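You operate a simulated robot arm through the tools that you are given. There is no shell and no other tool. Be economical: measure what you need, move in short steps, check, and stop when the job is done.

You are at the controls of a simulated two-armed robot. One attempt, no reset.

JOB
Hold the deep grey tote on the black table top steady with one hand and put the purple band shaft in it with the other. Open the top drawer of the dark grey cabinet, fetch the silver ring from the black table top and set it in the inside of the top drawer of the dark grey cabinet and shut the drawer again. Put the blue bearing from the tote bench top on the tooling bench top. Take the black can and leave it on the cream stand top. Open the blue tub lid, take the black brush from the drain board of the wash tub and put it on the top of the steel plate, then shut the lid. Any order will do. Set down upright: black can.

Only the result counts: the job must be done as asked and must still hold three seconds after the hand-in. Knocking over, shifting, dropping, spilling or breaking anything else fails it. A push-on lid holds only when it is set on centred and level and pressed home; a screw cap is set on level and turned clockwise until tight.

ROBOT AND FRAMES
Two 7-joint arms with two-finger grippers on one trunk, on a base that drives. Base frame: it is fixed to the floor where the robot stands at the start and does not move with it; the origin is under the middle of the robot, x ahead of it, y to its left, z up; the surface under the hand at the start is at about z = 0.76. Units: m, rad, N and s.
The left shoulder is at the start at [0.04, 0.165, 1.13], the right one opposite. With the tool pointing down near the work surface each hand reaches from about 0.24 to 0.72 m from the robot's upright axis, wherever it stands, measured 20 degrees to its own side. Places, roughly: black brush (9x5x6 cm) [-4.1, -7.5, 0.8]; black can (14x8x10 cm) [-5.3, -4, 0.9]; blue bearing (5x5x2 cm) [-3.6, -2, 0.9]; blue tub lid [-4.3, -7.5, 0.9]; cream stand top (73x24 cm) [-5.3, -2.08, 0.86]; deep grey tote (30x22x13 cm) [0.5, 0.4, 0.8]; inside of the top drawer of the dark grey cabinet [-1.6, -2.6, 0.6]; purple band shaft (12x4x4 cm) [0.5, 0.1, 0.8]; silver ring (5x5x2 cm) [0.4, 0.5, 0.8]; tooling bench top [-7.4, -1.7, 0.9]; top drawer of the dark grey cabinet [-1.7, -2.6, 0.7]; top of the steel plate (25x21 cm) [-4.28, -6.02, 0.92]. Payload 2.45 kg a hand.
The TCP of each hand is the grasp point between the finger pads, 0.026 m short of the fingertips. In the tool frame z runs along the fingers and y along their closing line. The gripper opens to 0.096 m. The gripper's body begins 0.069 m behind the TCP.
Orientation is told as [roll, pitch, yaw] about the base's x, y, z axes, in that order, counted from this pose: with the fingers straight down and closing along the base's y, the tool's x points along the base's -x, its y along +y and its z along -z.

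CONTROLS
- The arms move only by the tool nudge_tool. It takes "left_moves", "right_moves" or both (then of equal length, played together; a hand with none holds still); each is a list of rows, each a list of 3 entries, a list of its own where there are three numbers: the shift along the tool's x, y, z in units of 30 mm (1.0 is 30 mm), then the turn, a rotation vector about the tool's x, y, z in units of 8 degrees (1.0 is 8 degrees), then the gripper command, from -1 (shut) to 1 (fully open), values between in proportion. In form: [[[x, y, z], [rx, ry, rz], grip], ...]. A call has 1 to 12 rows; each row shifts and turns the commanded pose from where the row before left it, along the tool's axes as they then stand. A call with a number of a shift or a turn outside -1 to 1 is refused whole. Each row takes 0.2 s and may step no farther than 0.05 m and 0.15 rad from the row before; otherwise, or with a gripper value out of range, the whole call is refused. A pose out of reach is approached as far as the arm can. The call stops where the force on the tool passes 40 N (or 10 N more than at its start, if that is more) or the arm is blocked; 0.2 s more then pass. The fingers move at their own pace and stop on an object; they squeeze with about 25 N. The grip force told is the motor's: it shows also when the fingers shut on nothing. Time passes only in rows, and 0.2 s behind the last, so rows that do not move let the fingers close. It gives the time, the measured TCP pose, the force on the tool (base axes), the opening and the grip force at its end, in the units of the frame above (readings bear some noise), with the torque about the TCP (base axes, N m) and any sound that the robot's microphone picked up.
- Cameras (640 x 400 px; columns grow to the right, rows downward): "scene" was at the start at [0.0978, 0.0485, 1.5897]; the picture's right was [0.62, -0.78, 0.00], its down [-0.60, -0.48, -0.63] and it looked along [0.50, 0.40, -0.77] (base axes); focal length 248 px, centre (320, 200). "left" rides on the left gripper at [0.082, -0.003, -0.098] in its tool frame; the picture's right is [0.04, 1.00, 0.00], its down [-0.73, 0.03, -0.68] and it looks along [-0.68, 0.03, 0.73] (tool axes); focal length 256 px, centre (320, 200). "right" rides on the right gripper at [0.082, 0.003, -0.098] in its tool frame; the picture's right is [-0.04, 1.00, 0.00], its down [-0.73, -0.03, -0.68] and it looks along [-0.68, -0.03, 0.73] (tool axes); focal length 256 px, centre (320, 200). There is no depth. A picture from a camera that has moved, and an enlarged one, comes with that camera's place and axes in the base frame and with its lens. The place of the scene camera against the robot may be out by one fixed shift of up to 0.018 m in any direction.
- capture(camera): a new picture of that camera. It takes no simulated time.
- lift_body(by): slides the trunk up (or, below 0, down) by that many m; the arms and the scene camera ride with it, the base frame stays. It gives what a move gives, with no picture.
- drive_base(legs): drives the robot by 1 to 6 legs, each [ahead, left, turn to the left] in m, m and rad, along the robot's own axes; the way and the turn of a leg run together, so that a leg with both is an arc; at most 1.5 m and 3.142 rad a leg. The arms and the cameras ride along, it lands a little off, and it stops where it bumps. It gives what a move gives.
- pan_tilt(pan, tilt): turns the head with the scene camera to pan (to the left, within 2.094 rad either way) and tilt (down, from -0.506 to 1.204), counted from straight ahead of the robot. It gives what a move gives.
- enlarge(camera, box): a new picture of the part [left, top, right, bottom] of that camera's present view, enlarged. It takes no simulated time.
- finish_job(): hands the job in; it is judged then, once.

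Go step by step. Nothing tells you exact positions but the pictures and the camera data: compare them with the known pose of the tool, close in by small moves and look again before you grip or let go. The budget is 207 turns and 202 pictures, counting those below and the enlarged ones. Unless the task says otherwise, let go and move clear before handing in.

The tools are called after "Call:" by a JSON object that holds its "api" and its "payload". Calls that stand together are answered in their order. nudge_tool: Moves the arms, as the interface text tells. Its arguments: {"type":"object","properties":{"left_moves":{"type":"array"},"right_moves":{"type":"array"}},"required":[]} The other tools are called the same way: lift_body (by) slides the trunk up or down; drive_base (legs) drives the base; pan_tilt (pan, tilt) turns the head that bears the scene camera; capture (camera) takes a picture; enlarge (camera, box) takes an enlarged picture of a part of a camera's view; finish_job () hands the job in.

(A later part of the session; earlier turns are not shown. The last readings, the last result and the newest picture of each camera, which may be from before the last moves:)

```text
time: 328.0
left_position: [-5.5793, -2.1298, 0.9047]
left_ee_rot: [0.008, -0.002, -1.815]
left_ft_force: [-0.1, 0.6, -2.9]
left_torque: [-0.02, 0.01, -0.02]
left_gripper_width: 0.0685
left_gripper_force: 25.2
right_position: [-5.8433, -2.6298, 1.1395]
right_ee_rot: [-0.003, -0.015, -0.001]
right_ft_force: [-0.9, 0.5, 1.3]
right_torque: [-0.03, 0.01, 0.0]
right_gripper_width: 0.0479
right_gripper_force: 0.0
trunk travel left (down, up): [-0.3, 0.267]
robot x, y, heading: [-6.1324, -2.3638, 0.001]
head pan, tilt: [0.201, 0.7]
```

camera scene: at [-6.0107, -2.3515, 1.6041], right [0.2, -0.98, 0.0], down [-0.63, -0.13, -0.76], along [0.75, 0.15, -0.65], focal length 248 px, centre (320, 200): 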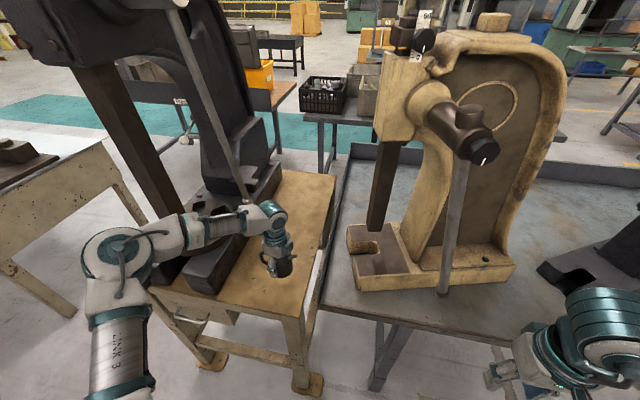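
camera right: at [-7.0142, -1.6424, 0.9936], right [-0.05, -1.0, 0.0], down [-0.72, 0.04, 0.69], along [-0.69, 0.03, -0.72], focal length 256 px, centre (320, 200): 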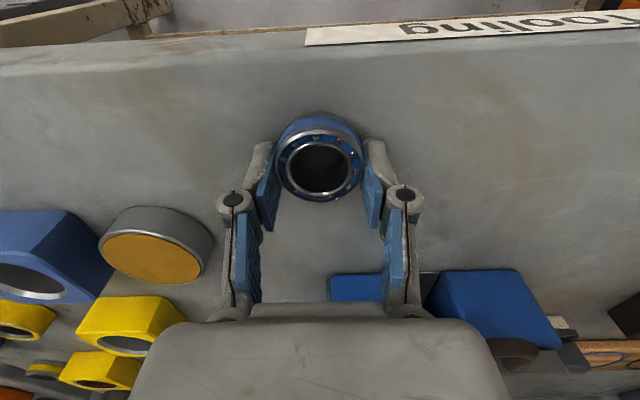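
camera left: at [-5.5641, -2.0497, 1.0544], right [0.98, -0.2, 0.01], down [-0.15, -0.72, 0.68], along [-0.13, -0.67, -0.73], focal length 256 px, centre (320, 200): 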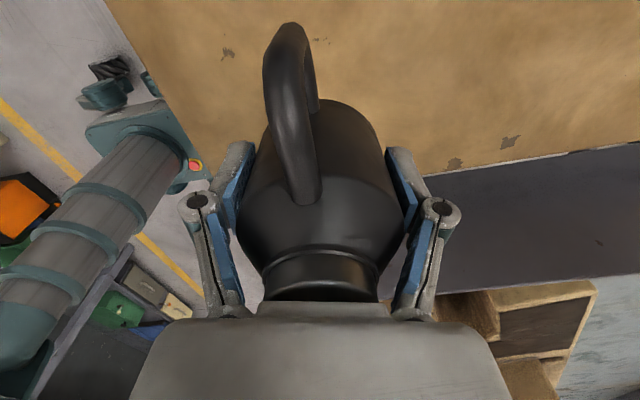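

Still hanging free (−2.9 N). Lower in 2 mm steps.

Call:
{"api": "nudge_tool", "payload": {"left_moves": [[[0, 0, 0.08], [0, 0, 0], -1], [[0, 0, 0.08], [0, 0, 0], -1], [[0, 0, 0.08], [0, 0, 0], -1], [[0, 0, 0], [0, 0, 0], -1]]}}

Call:
{"api": "capture", "payload": {"camera": "left"}}

```text
time: 329.0
left_position: [-5.5792, -2.1284, 0.8977]
left_ee_rot: [0.008, 0.0, -1.815]
left_ft_force: [0.2, -0.5, -2.9]
left_torque: [0.01, -0.01, -0.01]
left_gripper_width: 0.0685
left_gripper_force: 24.9
right_position: [-5.8429, -2.6294, 1.1397]
right_ee_rot: [-0.004, -0.014, -0.002]
right_ft_force: [-0.1, -0.2, -1.0]
right_torque: [0.02, -0.01, -0.03]
right_gripper_width: 0.0479
right_gripper_force: 0.0
trunk travel left (down, up): [-0.3, 0.267]
robot x, y, heading: [-6.1344, -2.3623, 0.002]
head pan, tilt: [0.201, 0.7]
```

```text
81 pictures are left
camera left: at [-5.5645, -2.0501, 0.9957], right [0.98, -0.2, 0.01], down [-0.15, -0.72, 0.68], along [-0.13, -0.67, -0.73], focal length 256 px, centre (320, 200)
```

left: 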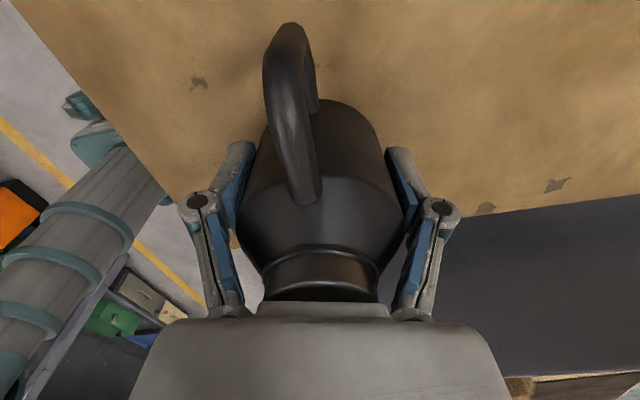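

Call:
{"api": "nudge_tool", "payload": {"left_moves": [[[0, 0, 0.08], [0, 0, 0], -1], [[0, 0, 0.08], [0, 0, 0], -1], [[0, 0, 0.08], [0, 0, 0], -1], [[0, 0, 0.08], [0, 0, 0], -1], [[0, 0, 0], [0, 0, 0], -1]]}}

```text
time: 330.2
left_position: [-5.5798, -2.1296, 0.8899]
left_ee_rot: [0.01, 0.0, -1.816]
left_ft_force: [5.0, 1.1, 13.9]
left_torque: [-0.03, -0.14, 0.01]
left_gripper_width: 0.0684
left_gripper_force: 24.8
right_position: [-5.8423, -2.6296, 1.1393]
right_ee_rot: [-0.003, -0.015, -0.001]
right_ft_force: [0.4, -0.1, 0.3]
right_torque: [-0.01, 0.03, -0.01]
right_gripper_width: 0.0484
right_gripper_force: 0.0
trunk travel left (down, up): [-0.3, 0.267]
robot x, y, heading: [-6.1345, -2.3658, -0.001]
head pan, tilt: [0.201, 0.7]
```

Touchdown. Releasing gently and rising straight up.

Call:
{"api": "nudge_tool", "payload": {"left_moves": [[[0, 0, -0.05], [0, 0, 0], 0.5], [[0, 0, 0], [0, 0, 0], 0.7], [[0, 0, 0], [0, 0, 0], 1], [[0, 0, 0], [0, 0, 0], 1], [[0, 0, -0.3], [0, 0, 0], 1], [[0, 0, -0.5], [0, 0, 0], 1], [[0, 0, -0.7], [0, 0, 0], 1], [[0, 0, -0.7], [0, 0, 0], 1], [[0, 0, -0.7], [0, 0, 0], 1], [[0, 0, -0.7], [0, 0, 0], 1], [[0, 0, -0.7], [0, 0, 0], 1], [[0, 0, -0.7], [0, 0, 0], 1]]}}

Call:
{"api": "capture", "payload": {"camera": "left"}}

```text
time: 332.8
left_position: [-5.5816, -2.1284, 1.0416]
left_ee_rot: [0.007, -0.001, -1.815]
left_ft_force: [0.5, -0.3, 0.0]
left_torque: [-0.02, -0.01, -0.01]
left_gripper_width: 0.096
left_gripper_force: 0.0
right_position: [-5.843, -2.6303, 1.1398]
right_ee_rot: [-0.002, -0.014, -0.002]
right_ft_force: [-0.1, 1.0, 0.1]
right_torque: [0.0, -0.01, -0.02]
right_gripper_width: 0.0481
right_gripper_force: 0.0
trunk travel left (down, up): [-0.3, 0.267]
robot x, y, heading: [-6.132, -2.3648, -0.002]
head pan, tilt: [0.201, 0.7]
```

```text
80 pictures are left
camera left: at [-5.5661, -2.0495, 1.1385], right [0.98, -0.2, 0.01], down [-0.15, -0.72, 0.68], along [-0.13, -0.67, -0.73], focal length 256 px, centre (320, 200)
```

left: 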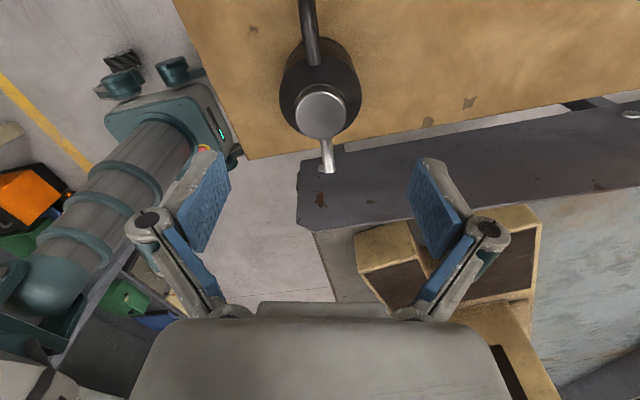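

The can stands upright on the cream stand. Raising the left hand, backing away and tucking.

Call:
{"api": "nudge_tool", "payload": {"left_moves": [[[0, 0, -0.8], [0, 0, 0], 1], [[0, 0, -0.8], [0, 0, 0], 1], [[0, 0, -0.8], [0, 0, 0], 1], [[0, 0, -0.8], [0, 0, 0], 0.5], [[0, 0, -0.6], [0, 0, 0], 0]]}}

Call:
{"api": "drive_base", "payload": {"legs": [[-0.17, -0.1, 0]]}}

Call:
{"api": "nudge_tool", "payload": {"left_moves": [[[0, -0.7, 0], [0, 0, -1], 0], [[0, -0.7, 0], [0, 0, -1], 0], [[0, -0.7, 0], [0, 0, -1], 0], [[0, 0, 0], [0, 0, -1], 0], [[0, 0, 0], [0, 0, -1], 0], [[0, 0, 0], [0, 0, -1], 0], [[0, 0, 0], [0, 0, -1], 0], [[0, 0, 0], [0, 0, -1], 0], [[0, 0, 0], [0, 0, -1], 0], [[0, 0, 0], [0, 0, -1], 0], [[0, 0, 0], [0, 0, -1], 0], [[0, 0, 0], [0, 0, -1], 0]]}}

Call:
{"api": "capture", "payload": {"camera": "scene"}}

```text
time: 334.0
left_position: [-5.582, -2.1295, 1.1545]
left_ee_rot: [0.007, -0.001, -1.815]
left_ft_force: [0.3, 0.3, -0.7]
left_torque: [0.01, 0.0, -0.01]
left_gripper_width: 0.0479
left_gripper_force: 0.1
right_position: [-5.843, -2.6291, 1.1388]
right_ee_rot: [-0.003, -0.015, -0.002]
right_ft_force: [-0.3, 0.0, -0.1]
right_torque: [0.02, 0.0, 0.01]
right_gripper_width: 0.0478
right_gripper_force: 0.0
trunk travel left (down, up): [-0.3, 0.267]
robot x, y, heading: [-6.1333, -2.3638, 0.001]
head pan, tilt: [0.201, 0.7]
```

```text
time: 335.6
left_position: [-5.7502, -2.2247, 1.1526]
left_ee_rot: [0.007, -0.003, -1.815]
left_ft_force: [-0.2, 0.1, 0.0]
left_torque: [-0.03, 0.0, -0.05]
left_gripper_width: 0.0478
left_gripper_force: 0.0
right_position: [-6.0134, -2.7264, 1.1403]
right_ee_rot: [-0.003, -0.013, -0.003]
right_ft_force: [0.3, 0.8, -0.2]
right_torque: [0.01, -0.01, 0.02]
right_gripper_width: 0.048
right_gripper_force: 0.2
trunk travel left (down, up): [-0.3, 0.267]
robot x, y, heading: [-6.3045, -2.4628, -0.001]
head pan, tilt: [0.201, 0.7]
```

```text
time: 338.2
left_position: [-5.8168, -2.2203, 1.1562]
left_ee_rot: [-0.003, -0.013, -0.136]
left_ft_force: [-0.1, 0.2, 0.7]
left_torque: [0.0, 0.01, 0.02]
left_gripper_width: 0.0481
left_gripper_force: 0.1
right_position: [-6.017, -2.728, 1.14]
right_ee_rot: [-0.004, -0.019, -0.002]
right_ft_force: [-0.1, 0.1, -0.1]
right_torque: [-0.02, -0.01, -0.02]
right_gripper_width: 0.048
right_gripper_force: 0.0
trunk travel left (down, up): [-0.3, 0.267]
robot x, y, heading: [-6.3028, -2.4628, 0.003]
head pan, tilt: [0.201, 0.7]
```

```text
79 pictures are left
camera scene: at [-6.1828, -2.4471, 1.6042], right [0.2, -0.98, 0.0], down [-0.63, -0.13, -0.76], along [0.75, 0.15, -0.65], focal length 248 px, centre (320, 200)
```

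scene: 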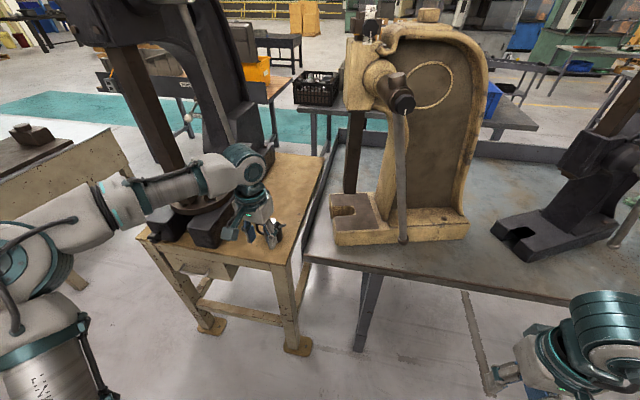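

Tucking the left hand in, then driving back down the aisle and east along the corridor.

Call:
{"api": "nudge_tool", "payload": {"left_moves": [[[0.8, 0.1, 0], [0, 0, -0.9], 0], [[0.8, 0.1, 0], [0, 0, 0], 0], [[0.8, 0, 0], [0, 0, 0], 0], [[0.8, 0, 0], [0, 0, 0], 0], [[0.8, 0, 0], [0, 0, 0], 0]]}}

Call:
{"api": "drive_base", "payload": {"legs": [[0, -1.2, 0], [0, -1.1, 0], [1.4, 0, 0], [1.4, 0, 0]]}}

Call:
{"api": "pan_tilt", "payload": {"pan": -1.6, "tilt": 0.4}}

Call:
{"api": "capture", "payload": {"camera": "scene"}}

```text
time: 339.4
left_position: [-5.941, -2.2145, 1.1556]
left_ee_rot: [-0.002, -0.013, -0.014]
left_ft_force: [-1.1, -0.6, -0.1]
left_torque: [0.02, -0.01, -0.02]
left_gripper_width: 0.048
left_gripper_force: 0.0
right_position: [-6.0187, -2.7316, 1.1404]
right_ee_rot: [-0.002, -0.018, -0.003]
right_ft_force: [-0.6, -0.1, -0.7]
right_torque: [-0.01, 0.02, 0.03]
right_gripper_width: 0.048
right_gripper_force: 0.1
trunk travel left (down, up): [-0.3, 0.267]
robot x, y, heading: [-6.3053, -2.4682, 0.0]
head pan, tilt: [0.201, 0.7]
```

```text
time: 363.9
left_position: [-3.1258, -4.4523, 1.156]
left_ee_rot: [0.0, -0.01, 0.004]
left_ft_force: [0.1, 0.1, 0.0]
left_torque: [0.01, -0.01, -0.03]
left_gripper_width: 0.048
left_gripper_force: 0.0
right_position: [-3.196, -4.9701, 1.1397]
right_ee_rot: [-0.001, -0.017, 0.014]
right_ft_force: [-0.4, -0.2, 0.7]
right_torque: [0.01, -0.03, 0.0]
right_gripper_width: 0.0479
right_gripper_force: 0.0
trunk travel left (down, up): [-0.3, 0.267]
robot x, y, heading: [-3.4865, -4.7083, 0.016]
head pan, tilt: [0.201, 0.7]
```

```text
time: 365.7
left_position: [-3.1267, -4.4488, 1.1566]
left_ee_rot: [-0.001, -0.012, 0.004]
left_ft_force: [-0.1, -0.2, -0.6]
left_torque: [0.0, 0.01, -0.02]
left_gripper_width: 0.048
left_gripper_force: 0.1
right_position: [-3.1975, -4.9688, 1.1414]
right_ee_rot: [-0.002, -0.021, 0.016]
right_ft_force: [0.0, 0.1, -0.2]
right_torque: [0.02, 0.02, 0.02]
right_gripper_width: 0.0479
right_gripper_force: 0.0
trunk travel left (down, up): [-0.3, 0.267]
robot x, y, heading: [-3.4862, -4.7077, 0.023]
head pan, tilt: [-1.6, 0.4]
```

```text
78 pictures are left
camera scene: at [-3.4507, -4.8078, 1.6311], right [-1.0, 0.01, 0.0], down [0.0, 0.39, -0.92], along [-0.01, -0.92, -0.39], focal length 248 px, centre (320, 200)
```

scene: 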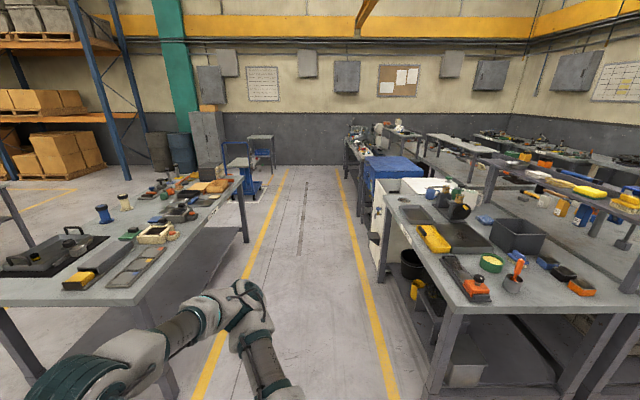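

I see the wash tub with blue lid down the aisle (x≈−3.4) on the west side, and the steel plate on the near west table. Turning to face −x and moving down the aisle to the plate.

Call:
{"api": "drive_base", "payload": {"legs": [[0.1, 0, 3.12], [0, 1.3, 0]]}}

Call:
{"api": "pan_tilt", "payload": {"pan": 0, "tilt": 0.7}}

Call:
{"api": "capture", "payload": {"camera": "scene"}}

Call:
{"api": "pan_tilt", "payload": {"pan": 0.95, "tilt": 0.6}}

Call:
{"api": "capture", "payload": {"camera": "scene"}}

```text
time: 379.6
left_position: [-3.8437, -6.2075, 1.1565]
left_ee_rot: [0.0, -0.012, 3.138]
left_ft_force: [-0.4, 0.5, -0.1]
left_torque: [-0.01, 0.0, 0.0]
left_gripper_width: 0.048
left_gripper_force: 0.0
right_position: [-3.7704, -5.689, 1.1407]
right_ee_rot: [-0.001, -0.02, -3.135]
right_ft_force: [-0.5, -0.3, 0.1]
right_torque: [0.0, 0.03, 0.03]
right_gripper_width: 0.0478
right_gripper_force: 0.1
trunk travel left (down, up): [-0.3, 0.267]
robot x, y, heading: [-3.4808, -5.953, -3.126]
head pan, tilt: [-1.6, 0.4]
cut short: leg 1
```

```text
time: 381.2
left_position: [-3.8405, -6.2118, 1.1557]
left_ee_rot: [-0.003, -0.014, 3.138]
left_ft_force: [1.1, -0.4, 0.5]
left_torque: [-0.01, -0.01, 0.0]
left_gripper_width: 0.0483
left_gripper_force: 0.0
right_position: [-3.7688, -5.6934, 1.1426]
right_ee_rot: [-0.004, -0.021, -3.133]
right_ft_force: [-0.6, -0.2, -0.9]
right_torque: [0.0, -0.03, 0.03]
right_gripper_width: 0.048
right_gripper_force: 0.1
trunk travel left (down, up): [-0.3, 0.267]
robot x, y, heading: [-3.4822, -5.9514, -3.126]
head pan, tilt: [0.0, 0.7]
```

```text
77 pictures are left
camera scene: at [-3.5957, -5.96, 1.6043], right [-0.01, 1.0, 0.0], down [0.65, 0.01, -0.76], along [-0.76, -0.01, -0.65], focal length 248 px, centre (320, 200)
```

scene: 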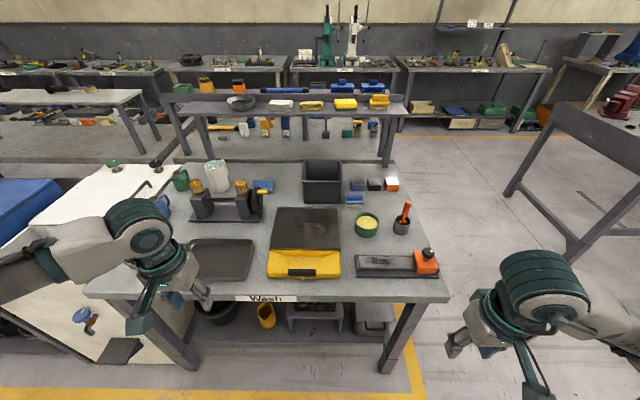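

```text
time: 382.5
left_position: [-3.8408, -6.2124, 1.1553]
left_ee_rot: [-0.004, -0.014, 3.138]
left_ft_force: [-0.5, 0.1, -0.7]
left_torque: [0.03, -0.01, 0.01]
left_gripper_width: 0.0482
left_gripper_force: 0.1
right_position: [-3.7675, -5.6944, 1.1419]
right_ee_rot: [-0.003, -0.02, -3.135]
right_ft_force: [0.4, -0.9, 0.4]
right_torque: [0.04, -0.02, 0.0]
right_gripper_width: 0.0481
right_gripper_force: 0.1
trunk travel left (down, up): [-0.3, 0.267]
robot x, y, heading: [-3.4815, -5.959, -3.129]
head pan, tilt: [0.949, 0.6]
```

```text
76 pictures are left
camera scene: at [-3.5614, -6.0309, 1.6131], right [-0.82, 0.57, 0.0], down [0.33, 0.46, -0.82], along [-0.47, -0.68, -0.57], focal length 248 px, centre (320, 200)
```

scene: 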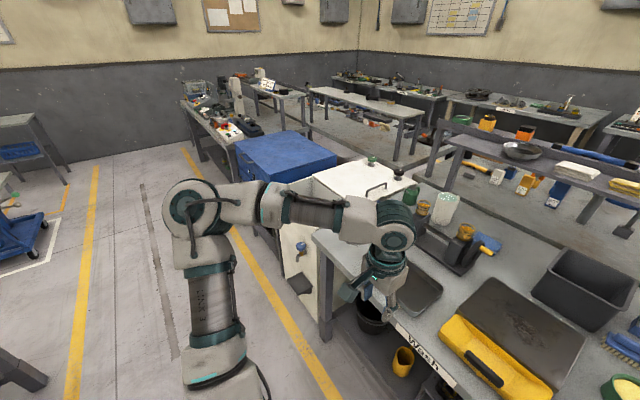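

The steel plate is the dark square on the yellow scale at [−4.28, −6.02], clear. The blue lid is further along. Driving 1.5 m further down the aisle.

Call:
{"api": "drive_base", "payload": {"legs": [[0, 1.48, -0.015]]}}

Call:
{"api": "pan_tilt", "payload": {"pan": 0, "tilt": 0.75}}

Call:
{"api": "capture", "payload": {"camera": "scene"}}

```text
time: 389.9
left_position: [-3.8448, -7.6883, 1.1575]
left_ee_rot: [-0.002, -0.013, 3.116]
left_ft_force: [-0.8, 0.3, -0.3]
left_torque: [0.0, 0.02, -0.01]
left_gripper_width: 0.048
left_gripper_force: 0.1
right_position: [-3.7611, -7.1721, 1.1401]
right_ee_rot: [-0.002, -0.021, 3.125]
right_ft_force: [-0.2, 0.0, -0.3]
right_torque: [0.0, 0.01, -0.01]
right_gripper_width: 0.0481
right_gripper_force: 0.0
trunk travel left (down, up): [-0.3, 0.267]
robot x, y, heading: [-3.4781, -7.4437, 3.136]
head pan, tilt: [0.949, 0.6]
```

```text
time: 391.1
left_position: [-3.843, -7.69, 1.158]
left_ee_rot: [-0.001, -0.016, 3.115]
left_ft_force: [0.6, -0.3, 0.5]
left_torque: [0.0, 0.01, -0.03]
left_gripper_width: 0.0479
left_gripper_force: 0.1
right_position: [-3.7588, -7.1728, 1.1433]
right_ee_rot: [-0.004, -0.022, 3.126]
right_ft_force: [-0.9, 0.2, -0.5]
right_torque: [-0.02, 0.02, 0.0]
right_gripper_width: 0.048
right_gripper_force: 0.1
trunk travel left (down, up): [-0.3, 0.267]
robot x, y, heading: [-3.4782, -7.4432, 3.127]
head pan, tilt: [0.0, 0.75]
```

```text
75 pictures are left
camera scene: at [-3.5919, -7.4427, 1.6001], right [0.01, 1.0, 0.0], down [0.68, -0.01, -0.73], along [-0.73, 0.01, -0.68], focal length 248 px, centre (320, 200)
```

scene: 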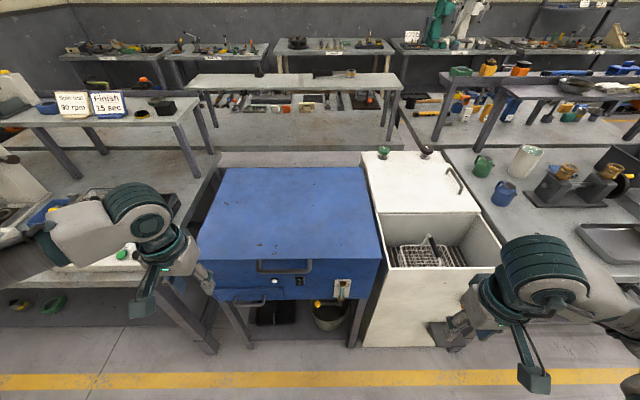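

The blue lid (hinge at the back, x≈−4.55; front edge x≈−4.06) has a dark bar handle on its front. The brush at [−4.1, −7.5, 0.8] is underneath it. Zooming in on the handle.

Call:
{"api": "enlarge", "payload": {"camera": "scene", "box": [190, 230, 400, 330]}}

Call:
{"api": "capture", "payload": {"camera": "right"}}

Call:
{"api": "capture", "payload": {"camera": "left"}}

```text
3.05 times, centred on (295, 280) of scene
camera zoom: at [-3.5919, -7.4427, 1.6001], right [0.01, 1.0, 0.0], down [0.68, -0.01, -0.73], along [-0.73, 0.01, -0.68], focal length 755 px, centre (396, -44)
```

zoom: 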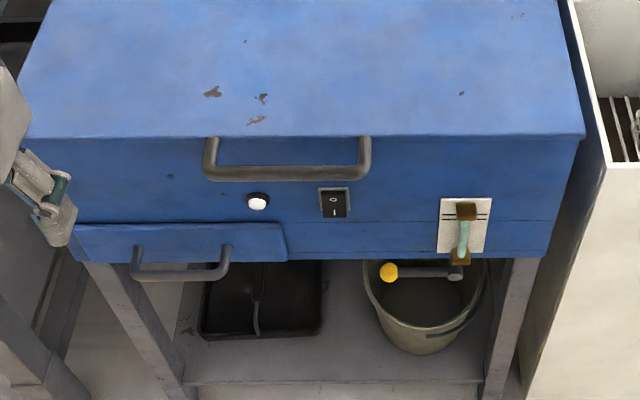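

```text
73 pictures are left
camera right: at [-3.6739, -7.1777, 1.2408], right [-0.06, -1.0, 0.0], down [-0.72, 0.04, 0.7], along [-0.69, 0.04, -0.72], focal length 256 px, centre (320, 200)
```

right: 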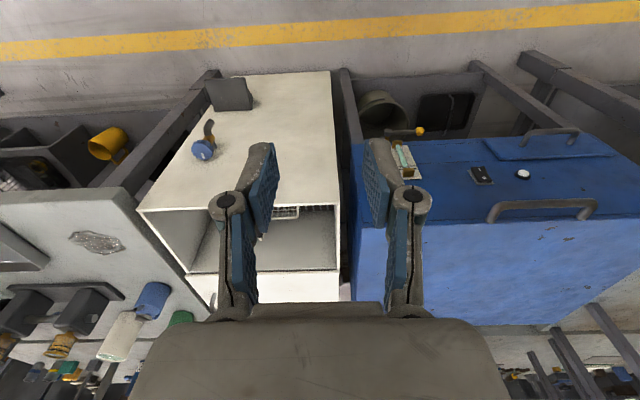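

```text
72 pictures are left
camera left: at [-3.7607, -7.6899, 1.2538], right [0.01, -1.0, 0.0], down [-0.72, -0.01, 0.69], along [-0.69, -0.01, -0.72], focal length 256 px, centre (320, 200)
```

left: 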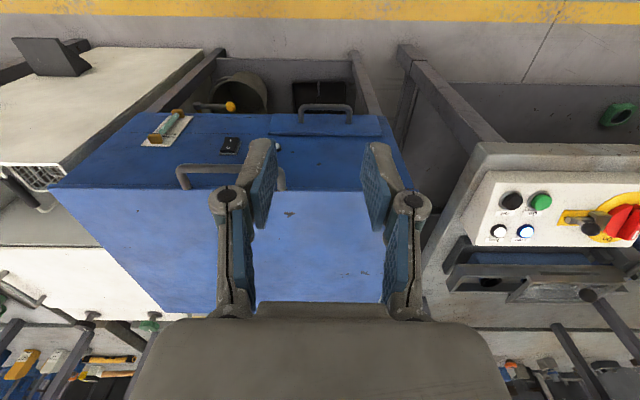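

Call:
{"api": "enlarge", "payload": {"camera": "scene", "box": [310, 255, 400, 310]}}

Call:
{"api": "enlarge", "payload": {"camera": "right", "box": [350, 90, 640, 260]}}

```text
7.11 times, centred on (355, 282) of scene
camera zoom: at [-3.5919, -7.4427, 1.6001], right [0.01, 1.0, 0.0], down [0.68, -0.01, -0.73], along [-0.73, 0.01, -0.68], focal length 1761 px, centre (71, -387)
```

zoom: 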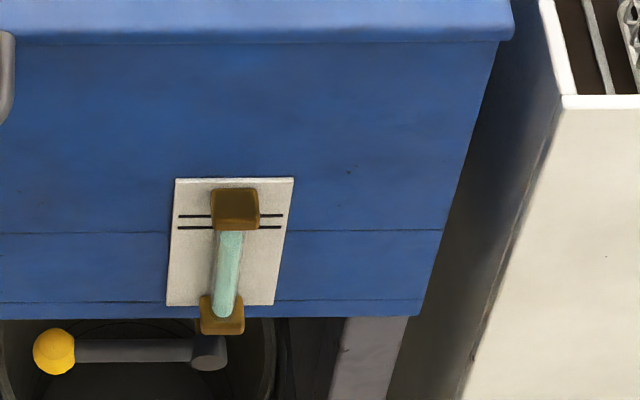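

```text
2.21 times, centred on (495, 175) of right
camera zoom: at [-3.6739, -7.1777, 1.2408], right [-0.06, -1.0, 0.0], down [-0.72, 0.04, 0.7], along [-0.69, 0.04, -0.72], focal length 565 px, centre (-66, 255)
```

zoom: 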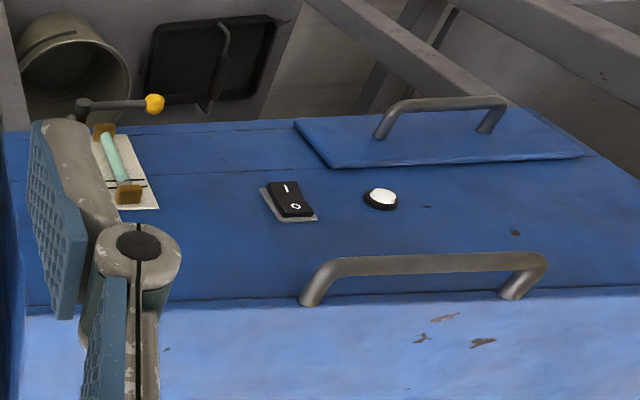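

The gauge is not a latch; the lid is a thin slab with a bar handle at about x −4.004, z 0.927, y −7.62…−7.47. I'll turn the right hand to point forward with fingers closing vertically, to grip the bar.

Call:
{"api": "nudge_tool", "payload": {"right_moves": [[[0, 0, 0], [0, 0.15, 1], 0], [[0, 0, 0], [0, 0, 1], 0], [[0, 0, 0], [0, 0, 1], 0], [[0, 0, 0], [0, 0, 1], 0], [[0, 0, 0], [0, 0, 1], 0], [[0, 0, 0], [0, 0, 1], 0], [[0, 0, 0], [0, 0, 1], 0], [[0, 0, 0], [0, 0, 1], 0], [[0, 0, 0], [0, 0, 1], 0], [[0, 0, 0], [0, 0, 1], 0], [[0, 0, 0], [0, 0, 1], 0], [[0, 0, 0], [0, 0, 0.25], 0]]}}

Call:
{"api": "nudge_tool", "payload": {"right_moves": [[[0.5, 0.3, 0], [-1, 0, 0], 1], [[0.5, 0.3, 0], [-1, 0, 0], 1], [[0.5, 0, 0], [-1, 0, 0], 1], [[0.5, 0, 0], [-1, 0, 0], 1], [[0.5, 0, 0], [-1, 0, 0], 1], [[0.5, 0, 0], [-1, 0, 0], 1], [[0.5, 0, 0], [-1, 0, 0], 1], [[0.5, 0, 0], [-1, 0, 0], 1], [[0.5, 0, 0], [-1, 0, 0], 1], [[0.5, 0, 0], [-1, 0, 0], 1], [[0, 0, 0], [-1, 0, 0], 1], [[0, 0, 0], [-0.25, 0, 0], 1]]}}

Call:
{"api": "capture", "payload": {"camera": "scene"}}

```text
time: 393.7
left_position: [-3.8432, -7.6904, 1.1562]
left_ee_rot: [-0.004, -0.015, 3.117]
left_ft_force: [-0.5, 1.0, 0.9]
left_torque: [0.02, 0.01, -0.03]
left_gripper_width: 0.0479
left_gripper_force: 0.1
right_position: [-3.7591, -7.1733, 1.1426]
right_ee_rot: [0.002, -0.001, 1.55]
right_ft_force: [0.2, 0.5, -0.1]
right_torque: [-0.03, 0.0, 0.0]
right_gripper_width: 0.048
right_gripper_force: 0.1
trunk travel left (down, up): [-0.3, 0.267]
robot x, y, heading: [-3.4844, -7.4441, 3.136]
head pan, tilt: [0.0, 0.75]
```

```text
time: 396.3
left_position: [-3.8439, -7.6927, 1.1568]
left_ee_rot: [-0.004, -0.014, 3.116]
left_ft_force: [-0.2, -0.3, 0.7]
left_torque: [0.01, 0.01, 0.01]
left_gripper_width: 0.0481
left_gripper_force: 0.0
right_position: [-3.8686, -7.386, 1.2577]
right_ee_rot: [1.574, -0.004, 1.551]
right_ft_force: [-0.4, 1.0, 0.2]
right_torque: [-0.03, -0.03, 0.01]
right_gripper_width: 0.096
right_gripper_force: 0.1
right hand out of reach, approached as far as the arm can: row 4, 5, 6, 7, 8, 9, 10, 11, 12
trunk travel left (down, up): [-0.3, 0.267]
robot x, y, heading: [-3.48, -7.4375, 3.125]
head pan, tilt: [0.0, 0.75]
```

```text
69 pictures are left
camera scene: at [-3.5922, -7.4466, 1.6001], right [0.01, 1.0, 0.0], down [0.68, -0.01, -0.73], along [-0.73, 0.01, -0.68], focal length 248 px, centre (320, 200)
```

scene: 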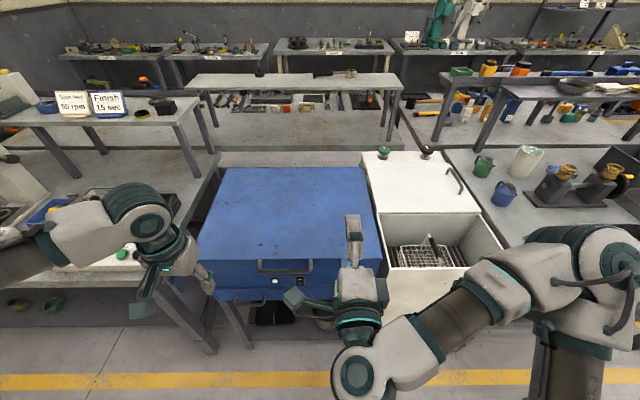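

Right hand points forward. I'll shift the base (back 0.08, left 0.1) to give it room, then lower to bar height.

Call:
{"api": "drive_base", "payload": {"legs": [[-0.1, 0.11, 0.006]]}}

Call:
{"api": "nudge_tool", "payload": {"right_moves": [[[0, -0.9, 0], [0, 0, 0], 1], [[0, -0.9, 0], [0, 0, 0], 1], [[0, -0.9, 0], [0, 0, 0], 1], [[0, -0.9, 0], [0, 0, 0], 1], [[0, -0.9, 0], [0, 0, 0], 1], [[0, -0.9, 0], [0, 0, 0], 1], [[0, -0.9, 0], [0, 0, 0], 1], [[0, -0.9, 0], [0, 0, 0], 1], [[0, -0.9, 0], [0, 0, 0], 1], [[0, -0.9, 0], [0, 0, 0], 1], [[0, -0.9, 0], [0, 0, 0], 1], [[0, -0.9, 0], [0, 0, 0], 1]]}}

Call:
{"api": "capture", "payload": {"camera": "right"}}

Call:
{"api": "capture", "payload": {"camera": "scene"}}

```text
time: 397.6
left_position: [-3.7432, -7.7741, 1.1626]
left_ee_rot: [0.02, -0.012, 3.121]
left_ft_force: [-0.1, 0.5, 0.4]
left_torque: [-0.11, 0.04, -0.02]
left_gripper_width: 0.0481
left_gripper_force: 0.1
right_position: [-3.771, -7.4647, 1.2549]
right_ee_rot: [1.571, 0.019, 1.562]
right_ft_force: [-0.2, 1.4, 0.1]
right_torque: [-0.01, -0.04, 0.11]
right_gripper_width: 0.0961
right_gripper_force: 0.0
trunk travel left (down, up): [-0.3, 0.267]
robot x, y, heading: [-3.3805, -7.5503, 3.136]
head pan, tilt: [0.0, 0.75]
```

```text
time: 400.4
left_position: [-3.7366, -7.8037, 1.1582]
left_ee_rot: [-0.009, -0.024, 3.12]
left_ft_force: [0.0, -0.8, -0.4]
left_torque: [0.07, 0.0, -0.02]
left_gripper_width: 0.048
left_gripper_force: 0.0
right_position: [-3.7982, -7.5159, 0.9519]
right_ee_rot: [1.575, -0.011, 1.558]
right_ft_force: [0.4, 0.8, -0.4]
right_torque: [0.02, 0.02, -0.05]
right_gripper_width: 0.096
right_gripper_force: 0.0
right hand out of reach, approached as far as the arm can: row 1, 2, 3, 4, 11, 12
trunk travel left (down, up): [-0.3, 0.267]
robot x, y, heading: [-3.3871, -7.5417, 3.141]
head pan, tilt: [0.0, 0.75]
stopped in row 12 (right hand): the arm was blocked; the commanded pose is now the measured one
```

```text
68 pictures are left
camera right: at [-3.6996, -7.5993, 0.9554], right [0.0, 0.03, 1.0], down [0.69, 0.73, -0.02], along [-0.73, 0.69, -0.02], focal length 256 px, centre (320, 200)
```

right: 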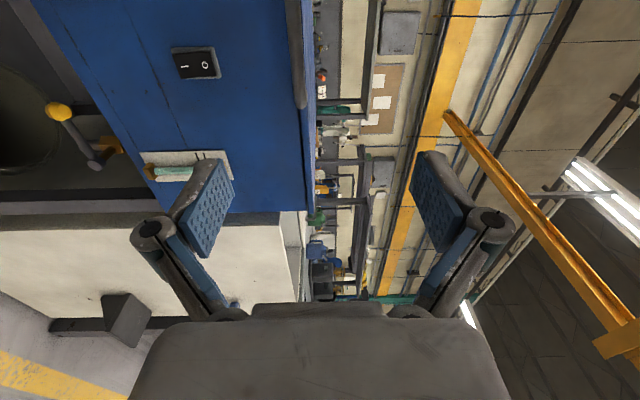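

```text
67 pictures are left
camera scene: at [-3.492, -7.5428, 1.6002], right [0.0, 1.0, 0.0], down [0.68, 0.0, -0.73], along [-0.73, 0.0, -0.68], focal length 248 px, centre (320, 200)
```

scene: 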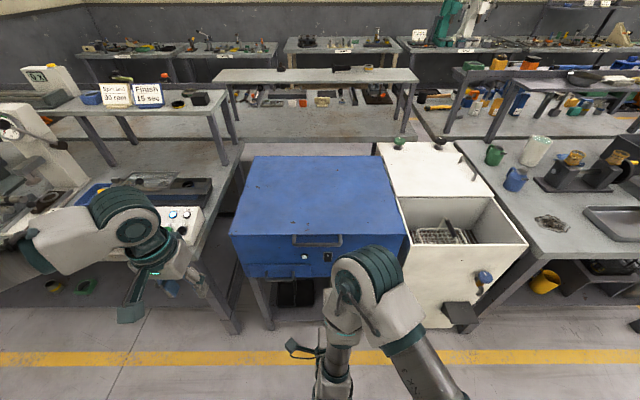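

Bar confirmed at z≈0.927, +y end at −7.47. Advancing toward it while lowering 2.5 cm.

Call:
{"api": "nudge_tool", "payload": {"right_moves": [[[0.1, 0, 0.8], [0, 0, 0], 1], [[0.1, -0.2, 0.8], [0, 0, 0], 1], [[0.1, -0.2, 0.8], [0, 0, 0], 1], [[0, -0.2, 0.8], [0, 0, 0], 1], [[0, -0.2, 0.6], [0, 0, 0], 1]]}}

Call:
{"api": "capture", "payload": {"camera": "right"}}

```text
time: 401.6
left_position: [-3.7379, -7.8102, 1.1553]
left_ee_rot: [-0.014, -0.02, 3.12]
left_ft_force: [0.4, 0.1, 0.4]
left_torque: [0.01, 0.0, -0.02]
left_gripper_width: 0.0479
left_gripper_force: 0.0
right_position: [-3.9136, -7.5289, 0.9264]
right_ee_rot: [1.57, -0.017, 1.558]
right_ft_force: [0.5, 0.1, -0.6]
right_torque: [-0.03, -0.02, -0.04]
right_gripper_width: 0.0959
right_gripper_force: 0.2
trunk travel left (down, up): [-0.3, 0.267]
robot x, y, heading: [-3.3795, -7.545, 3.137]
head pan, tilt: [0.0, 0.75]
```

```text
66 pictures are left
camera right: at [-3.8156, -7.612, 0.9304], right [0.0, 0.02, 1.0], down [0.69, 0.73, -0.02], along [-0.73, 0.69, -0.02], focal length 256 px, centre (320, 200)
```

right: 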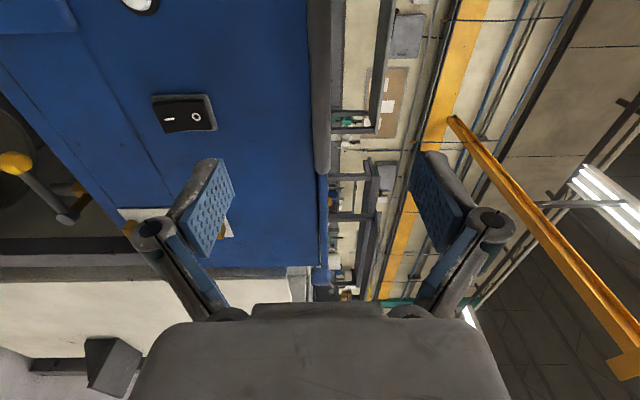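

Bar is centred. Advancing 8.5 cm and closing.

Call:
{"api": "nudge_tool", "payload": {"right_moves": [[[0, 0, 0.8], [0, 0, 0], 1], [[0, 0, 0.8], [0, 0, 0], 1], [[0, 0, 0.8], [0, 0, 0], 1], [[0, 0, 0.35], [0, 0, 0], 1], [[0, 0, 0], [0, 0, 0], 0], [[0, 0, 0], [0, 0, 0], -1], [[0, 0, 0], [0, 0, 0], -1], [[0, 0, 0], [0, 0, 0], -1]]}}

Call:
{"api": "capture", "payload": {"camera": "right"}}

```text
time: 403.4
left_position: [-3.7395, -7.7955, 1.1586]
left_ee_rot: [-0.001, -0.019, 3.119]
left_ft_force: [-0.2, 0.2, 0.3]
left_torque: [-0.01, -0.02, 0.02]
left_gripper_width: 0.0479
left_gripper_force: 0.0
right_position: [-3.9908, -7.5351, 0.9388]
right_ee_rot: [1.566, -0.006, 1.555]
right_ft_force: [-6.7, 8.2, -3.2]
right_torque: [-0.08, -0.08, -1.33]
right_gripper_width: 0.0142
right_gripper_force: 40.9
right hand out of reach, approached as far as the arm can: row 1, 2, 3
trunk travel left (down, up): [-0.3, 0.267]
robot x, y, heading: [-3.3843, -7.5406, 3.138]
head pan, tilt: [0.0, 0.75]
```

```text
65 pictures are left
camera right: at [-3.8932, -7.6177, 0.9438], right [0.0, 0.03, 1.0], down [0.69, 0.72, -0.02], along [-0.72, 0.69, -0.03], focal length 256 px, centre (320, 200)
```

right: 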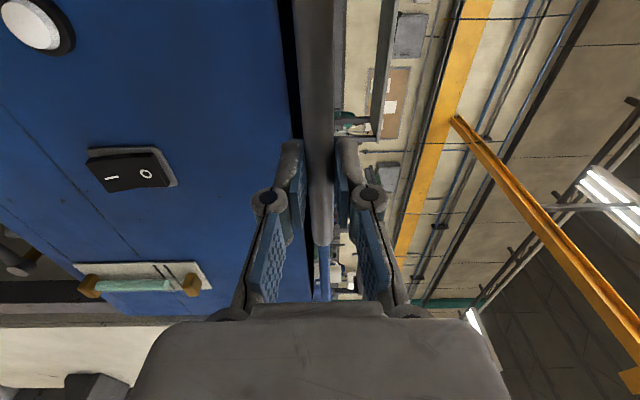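

The bar is gripped and the lid already lifted slightly. Following the hinge arc (R≈0.52 m): first 12°.

Call:
{"api": "nudge_tool", "payload": {"right_moves": [[[0, 0.9, 0.02], [0.375, 0, 0], -1], [[0, 0.9, 0.02], [0.375, 0, 0], -1], [[0, 0.9, 0.02], [0.375, 0, 0], -1], [[0, 0.9, 0.02], [0.375, 0, 0], -1]]}}

```text
time: 404.4
left_position: [-3.7391, -7.7988, 1.1573]
left_ee_rot: [-0.005, -0.019, 3.12]
left_ft_force: [-0.8, -0.3, 0.7]
left_torque: [-0.01, 0.03, 0.01]
left_gripper_width: 0.0481
left_gripper_force: 0.1
right_position: [-4.0029, -7.5355, 1.0451]
right_ee_rot: [1.362, -0.009, 1.559]
right_ft_force: [-15.1, -0.8, -5.5]
right_torque: [-0.64, 0.06, 0.77]
right_gripper_width: 0.0142
right_gripper_force: 40.3
trunk travel left (down, up): [-0.3, 0.267]
robot x, y, heading: [-3.3812, -7.5435, 3.141]
head pan, tilt: [0.0, 0.75]
```

Progressing well; a 15 N pull toward the hinge, so I'll bias inward a bit and continue.

Call:
{"api": "nudge_tool", "payload": {"right_moves": [[[0, 0.9, 0.12], [0.375, 0, 0], -1], [[0, 0.9, 0.1], [0.375, 0, 0], -1], [[0, 0.9, 0.08], [0.375, 0, 0], -1], [[0, 0.9, 0.08], [0.375, 0, 0], -1]]}}

Call:
{"api": "capture", "payload": {"camera": "scene"}}

```text
time: 405.4
left_position: [-3.7328, -7.7978, 1.1597]
left_ee_rot: [-0.003, -0.025, 3.119]
left_ft_force: [-0.5, 0.5, -0.2]
left_torque: [-0.02, 0.02, 0.0]
left_gripper_width: 0.0482
left_gripper_force: 0.0
right_position: [-4.0374, -7.5345, 1.1502]
right_ee_rot: [1.16, -0.008, 1.558]
right_ft_force: [20.6, 1.5, 8.5]
right_torque: [-0.27, 0.0, 0.24]
right_gripper_width: 0.0143
right_gripper_force: 40.5
trunk travel left (down, up): [-0.3, 0.267]
robot x, y, heading: [-3.3788, -7.5409, 3.136]
head pan, tilt: [0.0, 0.75]
```

```text
64 pictures are left
camera scene: at [-3.4849, -7.5466, 1.6009], right [0.0, 1.0, 0.0], down [0.68, 0.0, -0.73], along [-0.73, 0.0, -0.68], focal length 248 px, centre (320, 200)
```

scene: 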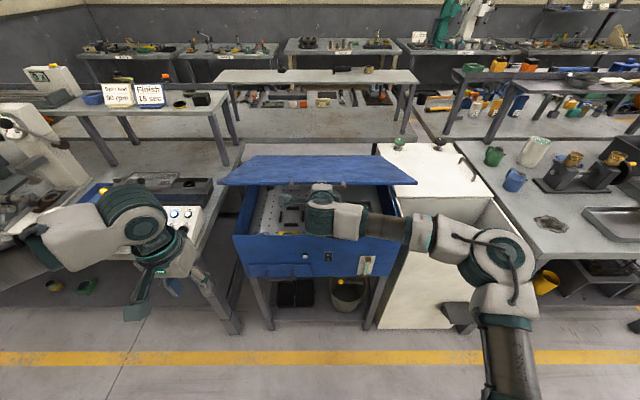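

The lid is about 24° open. Continuing along the fitted arc (R≈0.53).

Call:
{"api": "nudge_tool", "payload": {"right_moves": [[[0, 0.92, -0.08], [0.375, 0, 0], -1], [[0, 0.92, 0], [0.375, 0, 0], -1], [[0, 0.92, 0.02], [0.375, 0, 0], -1], [[0, 0.92, 0.02], [0.375, 0, 0], -1], [[0, 0.92, 0.02], [0.375, 0, 0], -1], [[0, 0.92, 0.02], [0.375, 0, 0], -1]]}}

Call:
{"api": "capture", "payload": {"camera": "scene"}}

```text
time: 406.9
left_position: [-3.7333, -7.798, 1.1595]
left_ee_rot: [-0.005, -0.024, 3.12]
left_ft_force: [-0.2, 0.2, 0.5]
left_torque: [0.02, -0.01, 0.0]
left_gripper_width: 0.0481
left_gripper_force: 0.1
right_position: [-4.1175, -7.5343, 1.2819]
right_ee_rot: [0.863, -0.012, 1.558]
right_ft_force: [15.0, 3.6, 13.3]
right_torque: [0.47, -0.03, -0.83]
right_gripper_width: 0.0141
right_gripper_force: 40.5
right hand out of reach, approached as far as the arm can: row 6
trunk travel left (down, up): [-0.3, 0.267]
robot x, y, heading: [-3.3841, -7.5427, 3.138]
head pan, tilt: [0.0, 0.75]
```

```text
63 pictures are left
camera scene: at [-3.4863, -7.5473, 1.6007], right [0.0, 1.0, 0.0], down [0.68, 0.0, -0.73], along [-0.73, 0.0, -0.68], focal length 248 px, centre (320, 200)
```

scene: 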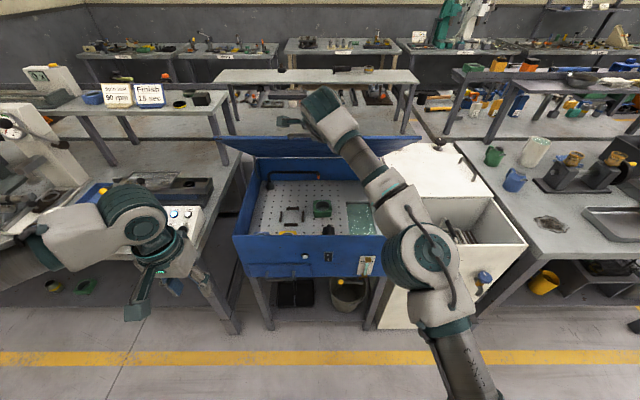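

The lid is ~41° open and I can see the perforated drain board with items. Zooming in to find the brush.

Call:
{"api": "enlarge", "payload": {"camera": "scene", "box": [235, 155, 395, 255]}}

```text
4.00 times, centred on (315, 205) of scene
camera zoom: at [-3.4863, -7.5473, 1.6007], right [0.0, 1.0, 0.0], down [0.68, 0.0, -0.73], along [-0.73, 0.0, -0.68], focal length 990 px, centre (340, 180)
```

zoom: 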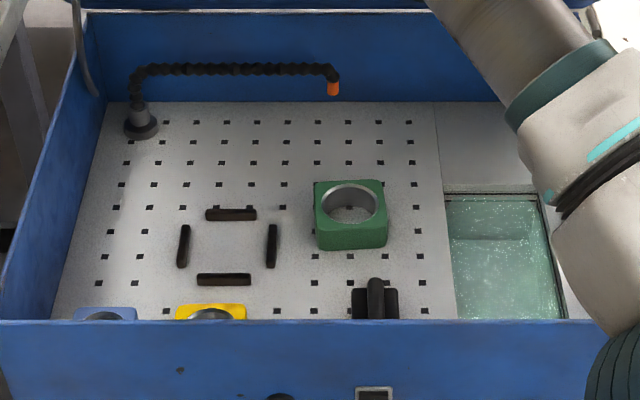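

The brush is just behind the front wall around [−4.12, −7.51]. Before reaching in, I'll test whether the lid stays up by itself: opening the fingers slightly around the bar (the lower finger still catches it).

Call:
{"api": "nudge_tool", "payload": {"right_moves": [[[0, 0, 0], [0, 0, 0], 0], [[0, 0, 0], [0, 0, 0], 0], [[0, 0, 0], [0, 0, 0], 0.3], [[0, 0, 0], [0, 0, 0], 0.3], [[0, 0, 0], [0, 0, 0], 0.3]]}}

Call:
{"api": "capture", "payload": {"camera": "right"}}

```text
time: 408.1
left_position: [-3.7358, -7.7969, 1.158]
left_ee_rot: [-0.008, -0.021, 3.121]
left_ft_force: [0.1, -0.6, -0.9]
left_torque: [0.0, -0.02, -0.01]
left_gripper_width: 0.0481
left_gripper_force: 0.1
right_position: [-4.124, -7.5359, 1.2805]
right_ee_rot: [0.856, -0.01, 1.558]
right_ft_force: [-0.5, -0.5, 0.6]
right_torque: [0.02, 0.0, 0.04]
right_gripper_width: 0.0623
right_gripper_force: 0.0
trunk travel left (down, up): [-0.3, 0.267]
robot x, y, heading: [-3.3812, -7.5407, 3.143]
head pan, tilt: [0.0, 0.75]
```

```text
61 pictures are left
camera right: at [-4.0509, -7.6193, 1.3475], right [-0.65, 0.04, 0.76], down [0.54, 0.72, 0.43], along [-0.53, 0.69, -0.49], focal length 256 px, centre (320, 200)
```

right: 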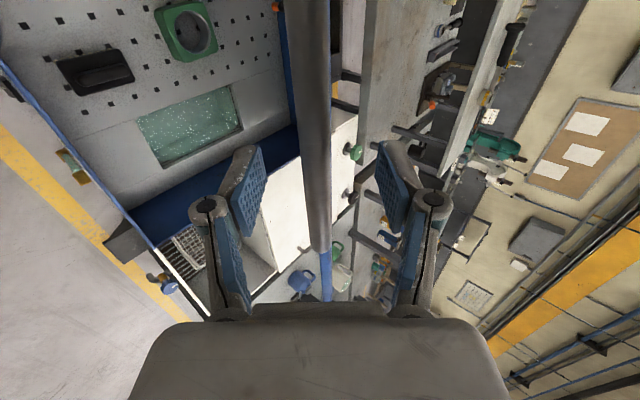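

The lid stays up on its own. I also see the brush centred near [−4.142, −7.505], its long axis roughly along x. I want more opening: I'll withdraw the right hand, then push the lid further back from underneath with a closed fist.

Call:
{"api": "nudge_tool", "payload": {"right_moves": [[[0, 0, 0], [0, 0, 0], 1], [[0, 0, 0], [0, 0, 0], 1], [[0, 0, -0.8], [0, 0, 0], 1], [[0, 0, -0.8], [0, 0, 0], 1], [[0, 0, -0.8], [0, 0, 0], 1], [[0, 0, -0.8], [-0.7, 0, 0], 0], [[0, -0.3, 0], [-0.9, 0, 0], -1], [[0, -0.3, 0], [-0.9, 0, 0], -1], [[0, -0.3, 0], [-0.9, 0, 0], -1], [[0, -0.3, 0], [-0.9, 0, 0], -1]]}}

Call:
{"api": "capture", "payload": {"camera": "scene"}}

```text
time: 410.2
left_position: [-3.738, -7.7986, 1.1578]
left_ee_rot: [-0.005, -0.021, 3.118]
left_ft_force: [-1.1, 0.1, 1.4]
left_torque: [0.05, -0.04, -0.03]
left_gripper_width: 0.0483
left_gripper_force: 0.0
right_position: [-4.0347, -7.5356, 1.3099]
right_ee_rot: [1.44, -0.008, 1.558]
right_ft_force: [-0.2, -0.3, -0.5]
right_torque: [-0.02, 0.0, 0.0]
right_gripper_width: 0.0
right_gripper_force: 24.6
trunk travel left (down, up): [-0.3, 0.267]
robot x, y, heading: [-3.3802, -7.5406, 3.139]
head pan, tilt: [0.0, 0.75]
```

```text
60 pictures are left
camera scene: at [-3.4954, -7.5473, 1.5999], right [0.0, 1.0, 0.0], down [0.69, 0.0, -0.73], along [-0.73, 0.0, -0.69], focal length 248 px, centre (320, 200)
```

scene: 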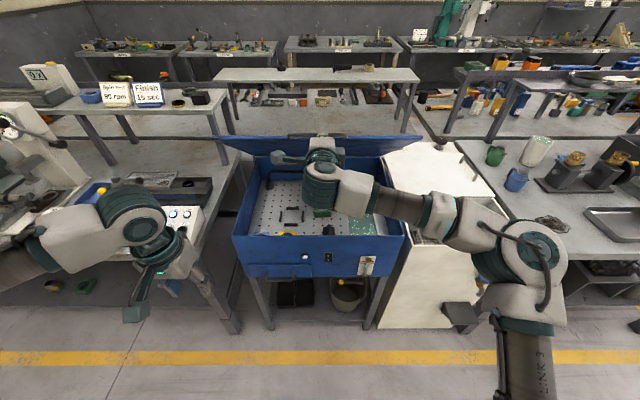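

Lowering the fist under the lid edge, then driving ahead to push the lid further back.

Call:
{"api": "nudge_tool", "payload": {"right_moves": [[[0, -0.8, 0], [-0.5, 0, 0], -1], [[0, -0.8, 0], [-0.4, 0, 0], -1], [[0, -0.8, 0], [0, 0, 0], -1], [[0, -0.6, 0], [0, 0, 0], -1]]}}

Call:
{"api": "drive_base", "payload": {"legs": [[0.15, 0, 0], [0.1, 0, 0]]}}

Call:
{"api": "capture", "payload": {"camera": "scene"}}

```text
time: 411.2
left_position: [-3.7378, -7.7991, 1.1578]
left_ee_rot: [-0.006, -0.021, 3.118]
left_ft_force: [0.0, -0.4, -1.0]
left_torque: [-0.01, -0.02, -0.03]
left_gripper_width: 0.0482
left_gripper_force: 0.1
right_position: [-4.0306, -7.5341, 1.2217]
right_ee_rot: [1.566, -0.008, 1.56]
right_ft_force: [-0.5, 0.5, -0.4]
right_torque: [-0.04, 0.01, -0.01]
right_gripper_width: 0.0001
right_gripper_force: 24.9
trunk travel left (down, up): [-0.3, 0.267]
robot x, y, heading: [-3.3799, -7.5408, 3.138]
head pan, tilt: [0.0, 0.75]
```

```text
time: 413.4
left_position: [-3.9877, -7.7992, 1.1589]
left_ee_rot: [-0.009, -0.02, 3.119]
left_ft_force: [0.1, -0.6, 0.9]
left_torque: [0.0, 0.01, -0.03]
left_gripper_width: 0.048
left_gripper_force: 0.0
right_position: [-4.2811, -7.5349, 1.2214]
right_ee_rot: [1.565, -0.008, 1.557]
right_ft_force: [0.5, 0.6, 1.0]
right_torque: [0.0, 0.01, 0.0]
right_gripper_width: 0.0
right_gripper_force: 24.7
trunk travel left (down, up): [-0.3, 0.267]
robot x, y, heading: [-3.6326, -7.5368, 3.14]
head pan, tilt: [0.0, 0.75]
```

```text
59 pictures are left
camera scene: at [-3.7443, -7.5476, 1.6001], right [0.0, 1.0, 0.0], down [0.68, 0.0, -0.73], along [-0.73, 0.0, -0.68], focal length 248 px, centre (320, 200)
```

scene: 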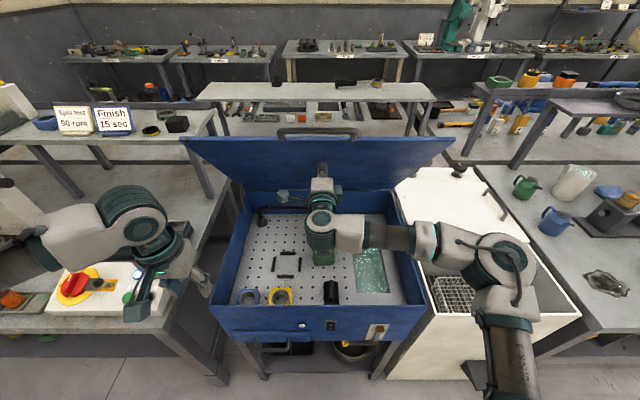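

Lid is more open. Pushing another 7 cm with the arm.

Call:
{"api": "nudge_tool", "payload": {"right_moves": [[[0, 0.2, 0.8], [0, 0, 0], -1], [[0, 0.2, 0.8], [0, 0, 0], -1], [[0, 0.2, 0.8], [0, 0, 0], -1], [[0, 0, 0], [0, 0, 0], -1]]}}

Call:
{"api": "capture", "payload": {"camera": "scene"}}

```text
time: 414.4
left_position: [-3.9833, -7.7973, 1.1598]
left_ee_rot: [-0.007, -0.026, 3.12]
left_ft_force: [-0.5, -0.4, -1.1]
left_torque: [-0.01, 0.03, 0.02]
left_gripper_width: 0.0481
left_gripper_force: 0.0
right_position: [-4.3495, -7.5334, 1.2414]
right_ee_rot: [1.568, -0.009, 1.56]
right_ft_force: [-0.5, -0.3, 0.3]
right_torque: [0.03, 0.01, -0.02]
right_gripper_width: 0.0
right_gripper_force: 25.1
trunk travel left (down, up): [-0.3, 0.267]
robot x, y, heading: [-3.6291, -7.5385, 3.139]
head pan, tilt: [0.0, 0.75]
```

```text
58 pictures are left
camera scene: at [-3.7439, -7.5479, 1.6001], right [0.0, 1.0, 0.0], down [0.68, 0.0, -0.73], along [-0.73, 0.0, -0.68], focal length 248 px, centre (320, 200)
```

scene: 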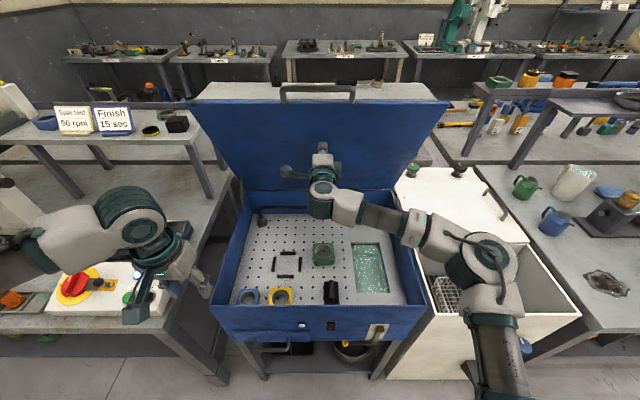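

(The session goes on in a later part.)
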